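You operate a simulated robot arm through the tools that you are given. There is no shell and no other tool. Be economical: measure what you need, move in short steps, check, and stop when the job is done.

You are at the controls of a simulated robot arm. One attempt, no reset.

Task
Take the green can and leave it on the flat silver plate.

The check looks at the end state, three seconds after you hand in, the way a careful person would. Anything else that was tipped, shoved, dropped, spilled or broken makes it a failure.

Robot
A 7-joint arm with a two-finger parallel gripper, fixed in place. Base frame: the origin is at the foot of the arm, x ahead of it, y to its left, z up; the work surface is at about z = 0. Units: m, degrees, N and s.
With the tool pointing down near the work surface it reaches from about 0.24 to 0.62 m from the base axis. Its first joint turns from -66.0 to 66.0 degrees. Payload 2.6 kg.
The tool frame sits at the grasp point between the pads (the TCP): z along the fingers, y along the line on which they close. The tips reach 0.03 m beyond it. The gripper opens to 0.094 m. The fingers are 0.028 m wide and 0.01 m thick; the gripper's body (0.05 by 0.096 m) begins 0.055 m behind the TCP.
Orientation is that of the tool frame in the base frame, as [roll, pitch, yaw] about the fixed x, y, z axes, in that order (R = Rz(yaw) Ry(pitch) Rx(roll)). With the fingers straight down and closing along the base's y, the tool's x points along the base's -x, its y along +y and its z along -z.

Tools
- The arm moves only by the tool play_rows. Its argument "rows" is a list of rows, each a list of 7 numbers: the shift along the tool's x, y, z in m, then the turn, a rotation vector about the tool's x, y, z in degrees, then the finger opening in m, from 0 to 0.094. In form: [[tx, ty, tz, ax, ay, az, fingers], ...]. A call has 1 to 20 rows; each row shifts and turns the commanded pose from where the row before left it, along the tool's axes as they then stand. Rows are played at 5 a second. More than 0.05 m and 8.6 degrees between two rows, or a gripper value outside its range, and nothing of the call is played. A pose out of reach is approached as far as the arm can. The call stops where the force on the tool passes 40 N (or 10 N more than at its start, if that is more) or the arm is blocked; 0.2 s more then pass. The fingers move at their own pace (about 0.072 m/s each) and stop on an object; they squeeze with about 36 N. The grip force told is the motor's: it shows also when the fingers shut on nothing. Time passes only in rows, and 0.2 s behind the last, so rows that do not move let the fingers close. The reply holds the time, the measured pose of the TCP, the force on the tool along the base axes, the opening and the grip force, in the units named above and with some noise.
- Cameras (640 x 400 px; columns grow to the right, rows downward): "scene" is fixed at [0.0238, 0.421, 0.5693]; the picture's right is [-0.88, -0.47, 0.00], its down [-0.24, 0.45, -0.86] and it looks along [0.40, -0.76, -0.51] (base axes); focal length 342 px, centre (320, 200). "wrist" rides on the gripper at [-0.037, 0, -0.058] in the tool frame; the picture's right is [0.00, -1.00, 0.00], its down [0.97, 0.00, -0.24] and it looks along [0.24, 0.00, 0.97] (tool axes); focal length 218 px, centre (320, 200). There is no depth. A picture from a camera that has moved, and an enlarged one, comes with that camera's place and axes in the base frame and with its lens.
- grab_frame(camera): a new picture of that camera. The clock stands still meanwhile.
- zoom(camera, box): a new picture of the part [left, top, right, bottom] of that camera's present view, enlarged. The clock stands still meanwhile.
- close_job(): hands the job in; it is judged then, once.

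Work in short steps. Places have to be worked out from the pictures, the camera data and where the tool is seen: move nearer, look again, correct. Check each grasp and each placing, and mend what went wrong. You have 90 turns and 46 pictures in all, those below and enlarged ones among them. Open the gripper and draw the arm clear of the work before you hand the job in, unless the task says otherwise; then end with one line.

The tools are called as name(argument=value, ...) on one line, values as JSON. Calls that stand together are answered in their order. play_rows: Moves the arm, as the interface text tells. Its arguments: {"type":"object","properties":{"rows":{"type":"array","items":{"type":"array","items":{"type":"number"}}}},"required":["rows"]} The other tools are called the same way: grab_frame (camera) takes a picture; zoom (camera, box) takes an enlarged picture of a part of a camera's view; close_job () hands the job in.

At the start:

```text
clock: 0.0
position: [0.3482, 0.0049, 0.3386]
orientation: [180.0, 0.0, -180.0]
wrist_force: [0.4, -0.1, 0.5]
opening: 0.094
finger_force: 0.0
```

scene: 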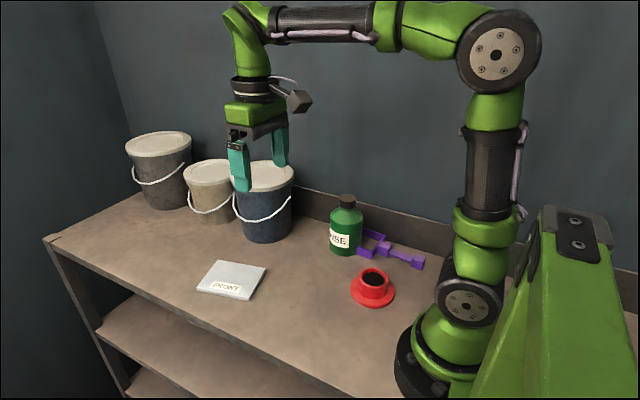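
wrist: 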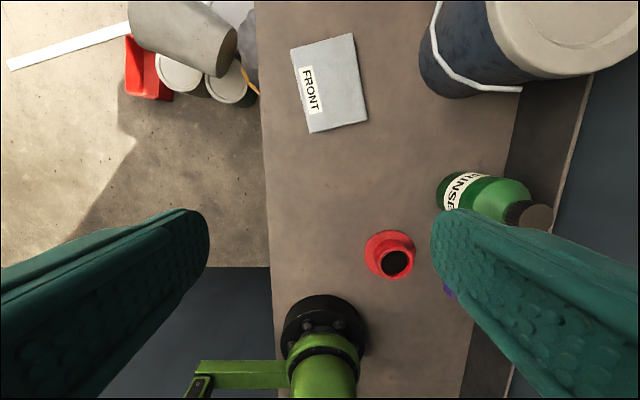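

I'll zoom in on the green bottle-like can and the silver plate to identify them and measure.

zoom(camera="scene", box=[280, 170, 440, 320])

zoom(camera="scene", box=[160, 230, 300, 320])

```text
2.67 times, centred on (360, 245) of scene
camera zoom: at [0.0238, 0.421, 0.5693], right [-0.88, -0.47, 0.0], down [-0.24, 0.45, -0.86], along [0.4, -0.76, -0.51], focal length 913 px, centre (213, 80)
```

zoom: 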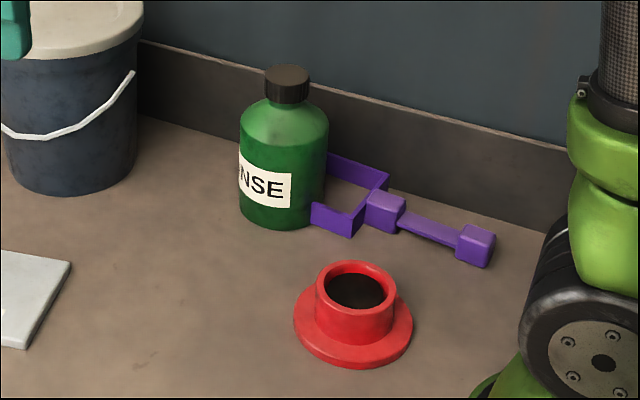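

```text
4.44 times, centred on (230, 275) of scene
camera zoom: at [0.0238, 0.421, 0.5693], right [-0.88, -0.47, 0.0], down [-0.24, 0.45, -0.86], along [0.4, -0.76, -0.51], focal length 1522 px, centre (720, -133)
```

zoom: 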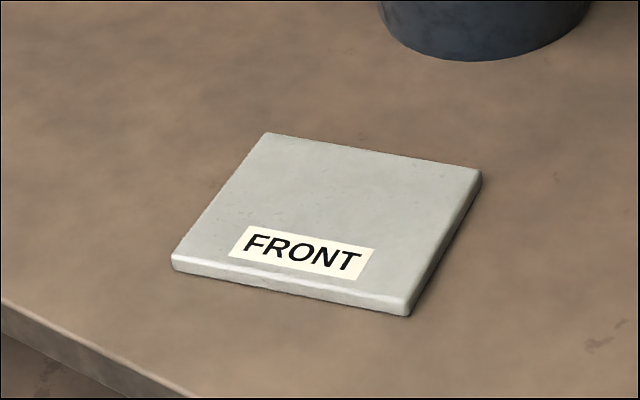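

The green "RINSE" bottle is the can, at about (0.30, -0.25) and about 0.15 m tall with a cap about 0.043 m wide. The silver plate "FRONT" is centred near (0.475, -0.005). I'll move above the can, well clear of it, and look again.

play_rows(rows=[[0.0058, -0.0319, 0.0111, 0, 0, 0, 0.094], [0.0058, -0.0319, 0.0111, 0, 0, 0, 0.094], [0.0058, -0.0319, 0.0111, 0, 0, 0, 0.094], [0.0058, -0.0319, 0.0111, 0, 0, 0, 0.094], [0.0058, -0.0319, 0.0111, 0, 0, 0, 0.094], [0.0058, -0.0319, 0.0111, 0, 0, 0, 0.094], [0.0058, -0.0319, 0.0111, 0, 0, 0, 0.094], [0.0058, -0.0319, 0.0111, 0, 0, 0, 0.094], [0, 0, 0, 0, 0, 0, 0.094]])

grab_frame(camera="wrist")

grab_frame(camera="scene")

```text
clock: 2.0
position: [0.3019, -0.2514, 0.2515]
orientation: [180.0, 0.0, 179.9]
wrist_force: [0.4, 0.5, 1.1]
opening: 0.094
finger_force: 0.0
```

```text
41 pictures are left
camera wrist: at [0.3385, -0.2501, 0.3085], right [0.0, -1.0, 0.0], down [-0.97, 0.0, 0.24], along [-0.24, 0.0, -0.97], focal length 218 px, centre (320, 200)
```

wrist: 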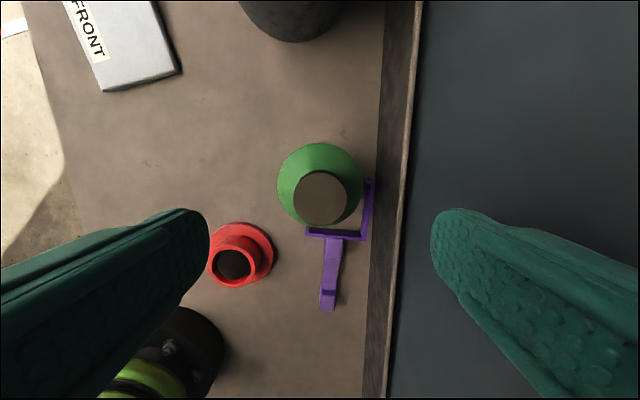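

```text
40 pictures are left
```

scene: 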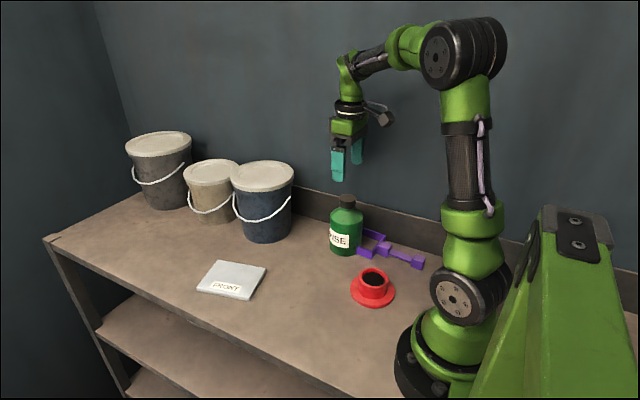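

The cap appears exactly under the TCP (about 0.301, -0.250). I'll descend straight until the tips are alongside the cap, then look before closing.

play_rows(rows=[[0, 0.0005, 0.022, 0, 0, 0, 0.094], [0, 0, 0.022, 0, 0, 0, 0.094], [0, 0, 0.022, 0, 0, 0, 0.094], [0, 0, 0.022, 0, 0, 0, 0.094], [0, 0, 0, 0, 0, 0, 0.094]])

zoom(camera="scene", box=[280, 130, 440, 280])

grab_frame(camera="wrist")

```text
clock: 3.2
position: [0.303, -0.2491, 0.161]
orientation: [-179.9, 0.0, 179.9]
wrist_force: [0.0, 0.1, 0.7]
opening: 0.0938
finger_force: 0.1
```

```text
2.67 times, centred on (360, 205) of scene
camera zoom: at [0.0238, 0.421, 0.5693], right [-0.88, -0.47, 0.0], down [-0.24, 0.45, -0.86], along [0.4, -0.76, -0.51], focal length 913 px, centre (213, 187)
```

zoom: 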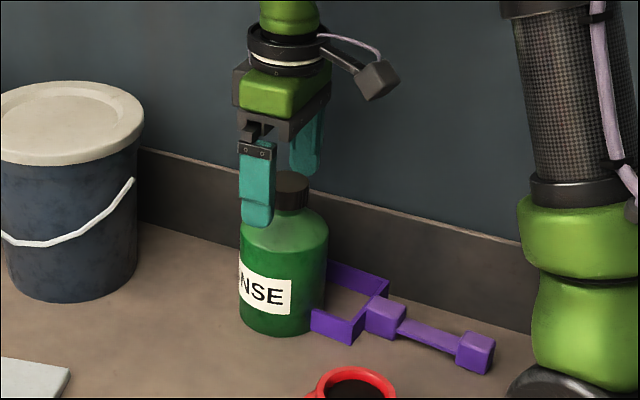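

```text
38 pictures are left
camera wrist: at [0.3404, -0.249, 0.2204], right [0.0, -1.0, 0.0], down [-0.97, 0.0, 0.24], along [-0.24, 0.0, -0.97], focal length 218 px, centre (320, 200)
```

wrist: 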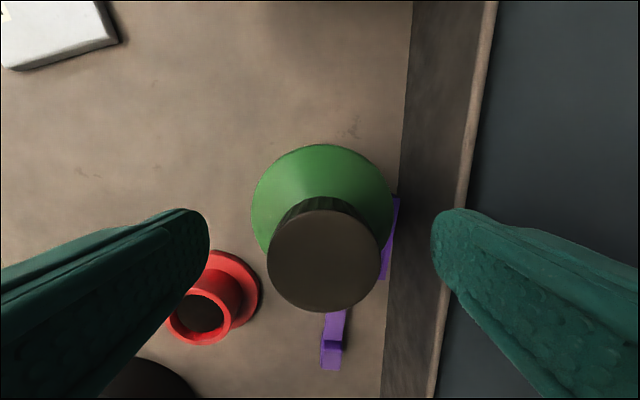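

Cap top is at about z = 0.150, centred at about (0.300, -0.250). I'll go 4 mm lower, shift 2.5 mm back, and close.

play_rows(rows=[[0.0025, -0.001, 0.004, 0, 0, 0, 0.094], [0, 0, 0, 0, 0, 0, 0.06], [0, 0, 0, 0, 0, 0, 0.03], [0, 0, 0, 0, 0, 0, 0.02], [0, 0, 0, 0, 0, 0, 0.02], [0, 0, 0, 0, 0, 0, 0.02]])

zoom(camera="scene", box=[280, 130, 440, 280])

```text
clock: 4.6
position: [0.3003, -0.2502, 0.1595]
orientation: [-180.0, 0.0, 179.9]
wrist_force: [0.3, -2.3, 1.3]
opening: 0.0394
finger_force: 35.5
```

```text
2.67 times, centred on (360, 205) of scene
camera zoom: at [0.0238, 0.421, 0.5693], right [-0.88, -0.47, 0.0], down [-0.24, 0.45, -0.86], along [0.4, -0.76, -0.51], focal length 913 px, centre (213, 187)
```

zoom: 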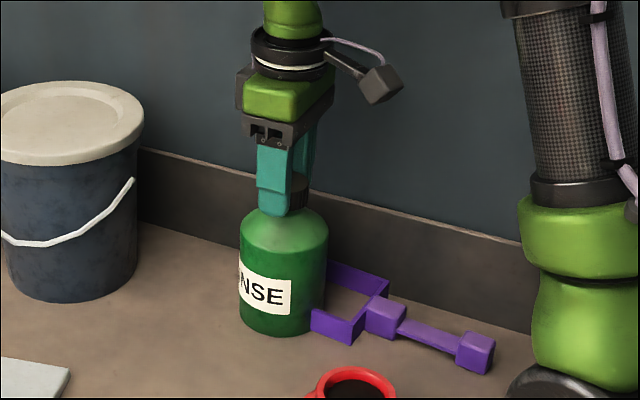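

The fingers stopped on the cap at 0.039 m with full grip. I'll lift slowly and straight, then check that the bottle comes along and the purple bracket stays put.

play_rows(rows=[[0, 0, -0.005, 0, 0, 0, 0.02], [0, 0, -0.01, 0, 0, 0, 0.02], [0, 0, -0.015, 0, 0, 0, 0.02], [0, 0, 0, 0, 0, 0, 0.02]])

zoom(camera="scene", box=[280, 130, 440, 280])

```text
clock: 5.6
position: [0.2998, -0.2487, 0.1881]
orientation: [-180.0, 0.1, -180.0]
wrist_force: [0.1, 0.4, -5.7]
opening: 0.0393
finger_force: 36.1
```

```text
2.67 times, centred on (360, 205) of scene
camera zoom: at [0.0238, 0.421, 0.5693], right [-0.88, -0.47, 0.0], down [-0.24, 0.45, -0.86], along [0.4, -0.76, -0.51], focal length 913 px, centre (213, 187)
```

zoom: 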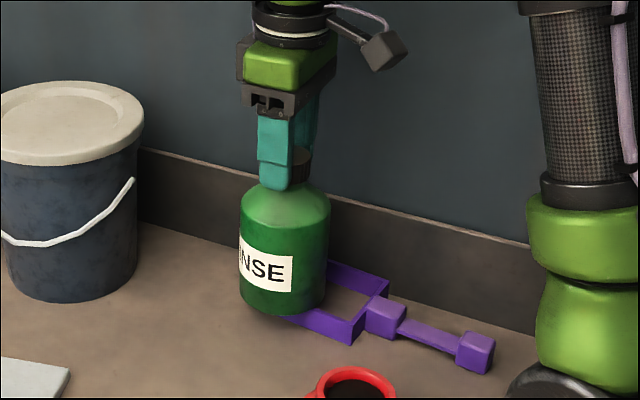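

The bottle hangs upright (about 0.65 kg) and the bracket is undisturbed. I'll lift further, then move along y away from the bucket, then out towards the plate.

play_rows(rows=[[0, 0, -0.015, 0, 0, 0, 0.02], [0, 0, -0.02, 0, 0, 0, 0.02], [0, 0.01, -0.015, 0, 0, 0, 0.02], [0, 0.02, 0, 0, 0, 0, 0.02], [0, 0.025, 0, 0, 0, 0, 0.02], [0, 0.025, 0, 0, 0, 0, 0.02], [0, 0.025, 0, 0, 0, 0, 0.02], [-0.01, 0.025, 0, 0, 0, 0, 0.02], [-0.02, 0.025, 0, 0, 0, 0, 0.02], [-0.02, 0.025, 0, 0, 0, 0, 0.02], [-0.02, 0.025, 0, 0, 0, 0, 0.02], [-0.02, 0.02, 0, 0, 0, 0, 0.02], [-0.02, 0.01, 0, 0, 0, 0, 0.02], [-0.02, 0.005, 0, 0, 0, 0, 0.02], [-0.015, 0.002, 0, 0, 0, 0, 0.02], [0, 0, 0, 0, 0, 0, 0.02], [0, 0, 0, 0, 0, 0, 0.02]])

grab_frame(camera="wrist")

grab_frame(camera="scene")

```text
clock: 9.2
position: [0.4435, -0.0074, 0.2375]
orientation: [-179.9, 0.0, -180.0]
wrist_force: [0.1, 0.2, -6.5]
opening: 0.0392
finger_force: 36.0
```

```text
35 pictures are left
camera wrist: at [0.4805, -0.0071, 0.2963], right [0.0, -1.0, 0.0], down [-0.97, 0.0, 0.24], along [-0.24, 0.0, -0.97], focal length 218 px, centre (320, 200)
```

wrist: 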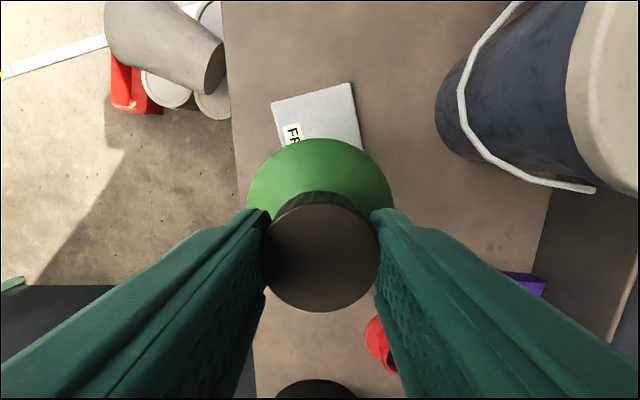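

```text
34 pictures are left
```

scene: 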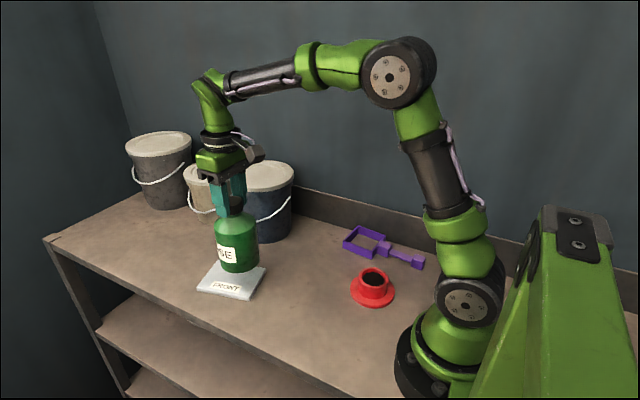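

Combining the views puts the plate centre at about (0.478, -0.009). I'll shift over it, lower to about 1.5 cm above the plate, and check.

play_rows(rows=[[-0.015, 0, 0, 0, 0, 0, 0.02], [-0.015, -0.001, 0, 0, 0, 0, 0.02], [-0.005, -0.001, 0.01, 0, 0, 0, 0.02], [0, 0, 0.015, 0, 0, 0, 0.02], [0, 0, 0.015, 0, 0, 0, 0.02], [0, 0, 0.012, 0, 0, 0, 0.02], [0, 0, 0, 0, 0, 0, 0.02], [0, 0, 0, 0, 0, 0, 0.02]])

grab_frame(camera="wrist")

zoom(camera="scene", box=[150, 170, 310, 310])

```text
clock: 11.0
position: [0.4793, -0.0101, 0.1858]
orientation: [180.0, 0.0, 179.9]
wrist_force: [0.2, 0.3, -6.2]
opening: 0.0389
finger_force: 35.7
```

```text
33 pictures are left
camera wrist: at [0.5161, -0.0097, 0.2441], right [0.0, -1.0, 0.0], down [-0.97, 0.0, 0.24], along [-0.24, 0.0, -0.97], focal length 218 px, centre (320, 200)
```

wrist: 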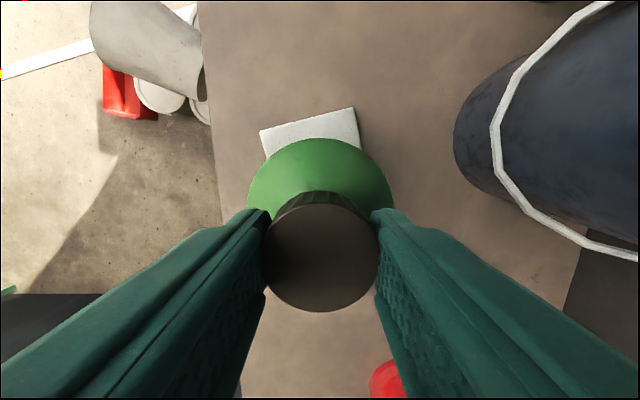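

```text
2.86 times, centred on (230, 240) of scene
camera zoom: at [0.0238, 0.421, 0.5693], right [-0.88, -0.47, 0.0], down [-0.24, 0.45, -0.86], along [0.4, -0.76, -0.51], focal length 978 px, centre (577, 86)
```

zoom: 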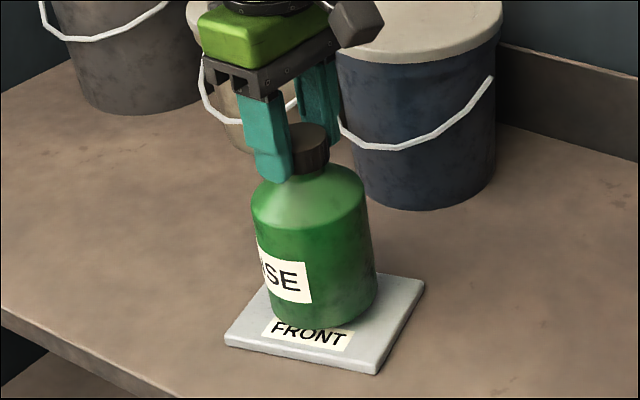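

The bottle is centred over the plate, with far-edge corners matching a centre of (0.481, -0.010). I'll lower gently in small steps and watch the vertical force.

play_rows(rows=[[0, 0, 0.004, 0, 0, 0, 0.02], [0, 0, 0.004, 0, 0, 0, 0.02], [0, 0, 0.003, 0, 0, 0, 0.02], [0, 0, 0, 0, 0, 0, 0.02]])

play_rows(rows=[[0, 0, 0.002, 0, 0, 0, 0.02], [0, 0, 0, 0, 0, 0, 0.02]])

play_rows(rows=[[0, 0, 0.0015, 0, 0, 0, 0.02], [0, 0, 0, 0, 0, 0, 0.02]])

zoom(camera="scene", box=[150, 170, 310, 310])

```text
clock: 12.0
position: [0.4779, -0.0109, 0.174]
orientation: [180.0, 0.1, 180.0]
wrist_force: [-0.8, -0.4, -6.7]
opening: 0.039
finger_force: 35.8
```

```text
clock: 12.6
position: [0.479, -0.0101, 0.1718]
orientation: [180.0, 0.0, 180.0]
wrist_force: [-0.3, 0.0, -6.5]
opening: 0.039
finger_force: 36.2
```

```text
clock: 13.2
position: [0.4793, -0.0104, 0.172]
orientation: [-180.0, 0.0, 179.9]
wrist_force: [-1.6, -0.1, -2.0]
opening: 0.0389
finger_force: 36.2
```

```text
2.86 times, centred on (230, 240) of scene
camera zoom: at [0.0238, 0.421, 0.5693], right [-0.88, -0.47, 0.0], down [-0.24, 0.45, -0.86], along [0.4, -0.76, -0.51], focal length 978 px, centre (577, 86)
```

zoom: 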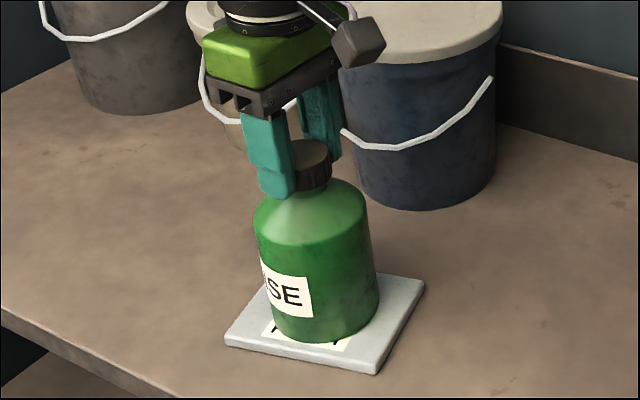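

Contact: the vertical force fell from -6.5 to -2 N, so the plate carries most of the weight. A final 0.5 mm seats it, then I open the fingers slowly and evenly.

play_rows(rows=[[0, 0, 0.0006, 0, 0, 0, 0.02], [0, 0, 0, 0, 0, 0, 0.02]])

play_rows(rows=[[0, 0, 0, 0, 0, 0, 0.042], [0, 0, 0, 0, 0, 0, 0.05], [0, 0, 0, 0, 0, 0, 0.065], [0, 0, 0, 0, 0, 0, 0.08], [0, 0, 0, 0, 0, 0, 0.08]])

grab_frame(camera="wrist")

zoom(camera="scene", box=[150, 170, 310, 310])

```text
clock: 13.8
position: [0.4797, -0.0119, 0.1711]
orientation: [179.9, 0.1, 179.9]
wrist_force: [-4.6, -0.8, 5.4]
opening: 0.0391
finger_force: 35.9
```

```text
clock: 15.0
position: [0.4802, -0.0106, 0.1696]
orientation: [-180.0, 0.1, -179.9]
wrist_force: [0.5, 0.4, 0.0]
opening: 0.0803
finger_force: 0.0
```

```text
30 pictures are left
camera wrist: at [0.5165, -0.0093, 0.2285], right [0.0, -1.0, 0.0], down [-0.97, 0.0, 0.24], along [-0.24, 0.0, -0.97], focal length 218 px, centre (320, 200)
```

wrist: 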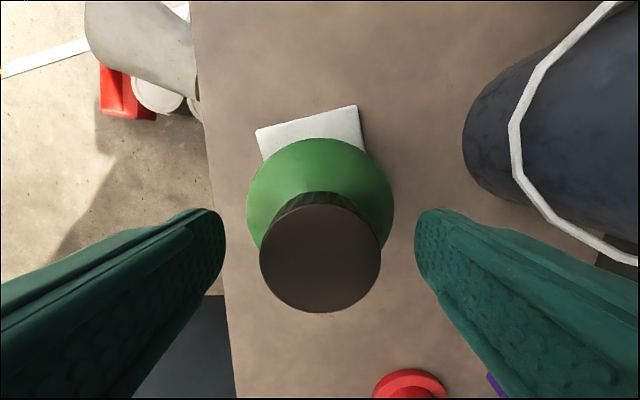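

```text
2.86 times, centred on (230, 240) of scene
camera zoom: at [0.0238, 0.421, 0.5693], right [-0.88, -0.47, 0.0], down [-0.24, 0.45, -0.86], along [0.4, -0.76, -0.51], focal length 978 px, centre (577, 86)
```

zoom: 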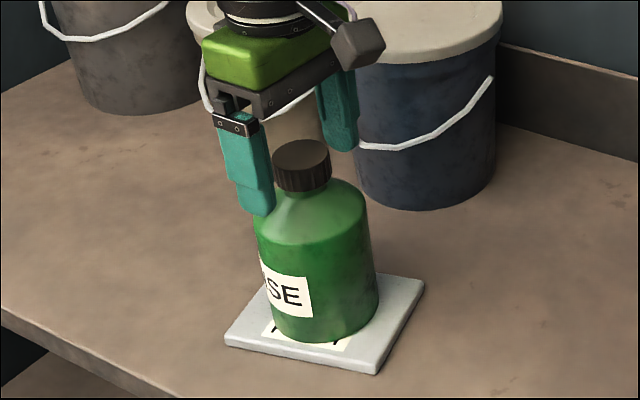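

The can stands upright and free, entirely on the plate. I'll withdraw straight up, then back, and take a last look.

play_rows(rows=[[0, 0, -0.015, 0, 0, 0, 0.08], [0, 0, -0.03, 0, 0, 0, 0.08], [0, 0, -0.04, 0, 0, 0, 0.08], [0, 0, -0.04, 0, 0, 0, 0.09], [0.03, 0, -0.03, 0, 0, 0, 0.09], [0.04, 0, 0, 0, 0, 0, 0.09], [0.04, 0, 0, 0, 0, 0, 0.09], [0, 0, 0, 0, 0, 0, 0.09]])

grab_frame(camera="scene")

grab_frame(camera="wrist")

```text
clock: 16.8
position: [0.3716, -0.0094, 0.3257]
orientation: [180.0, 0.0, -179.9]
wrist_force: [-0.1, -1.2, 0.0]
opening: 0.09
finger_force: 0.0
```

```text
28 pictures are left
```

scene: 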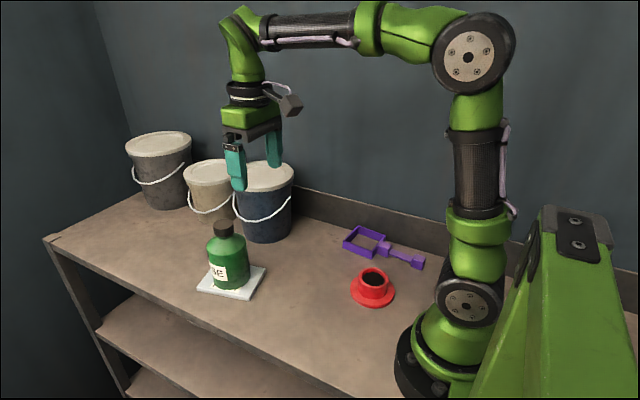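

```text
27 pictures are left
camera wrist: at [0.4081, -0.0089, 0.3842], right [0.0, -1.0, 0.0], down [-0.97, 0.0, 0.24], along [-0.24, 0.0, -0.97], focal length 218 px, centre (320, 200)
```

wrist: 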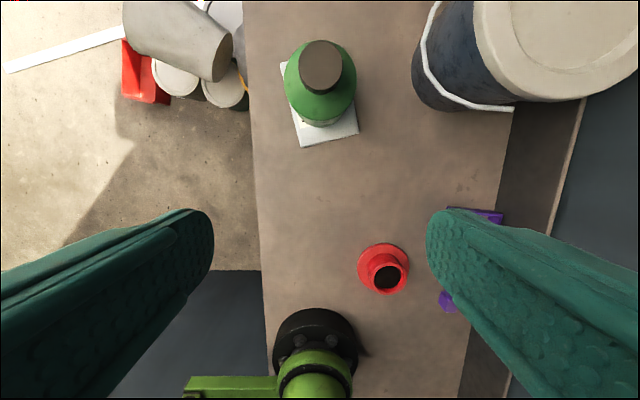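

The can stands upright on the plate, everything else is where it was, and the arm is clear, so I'm handing in.

close_job()

```text
The job is handed in.
```

The green can (the "RINSE" bottle) is standing upright on the flat silver plate, nothing else was disturbed, and the arm is clear with the gripper open.
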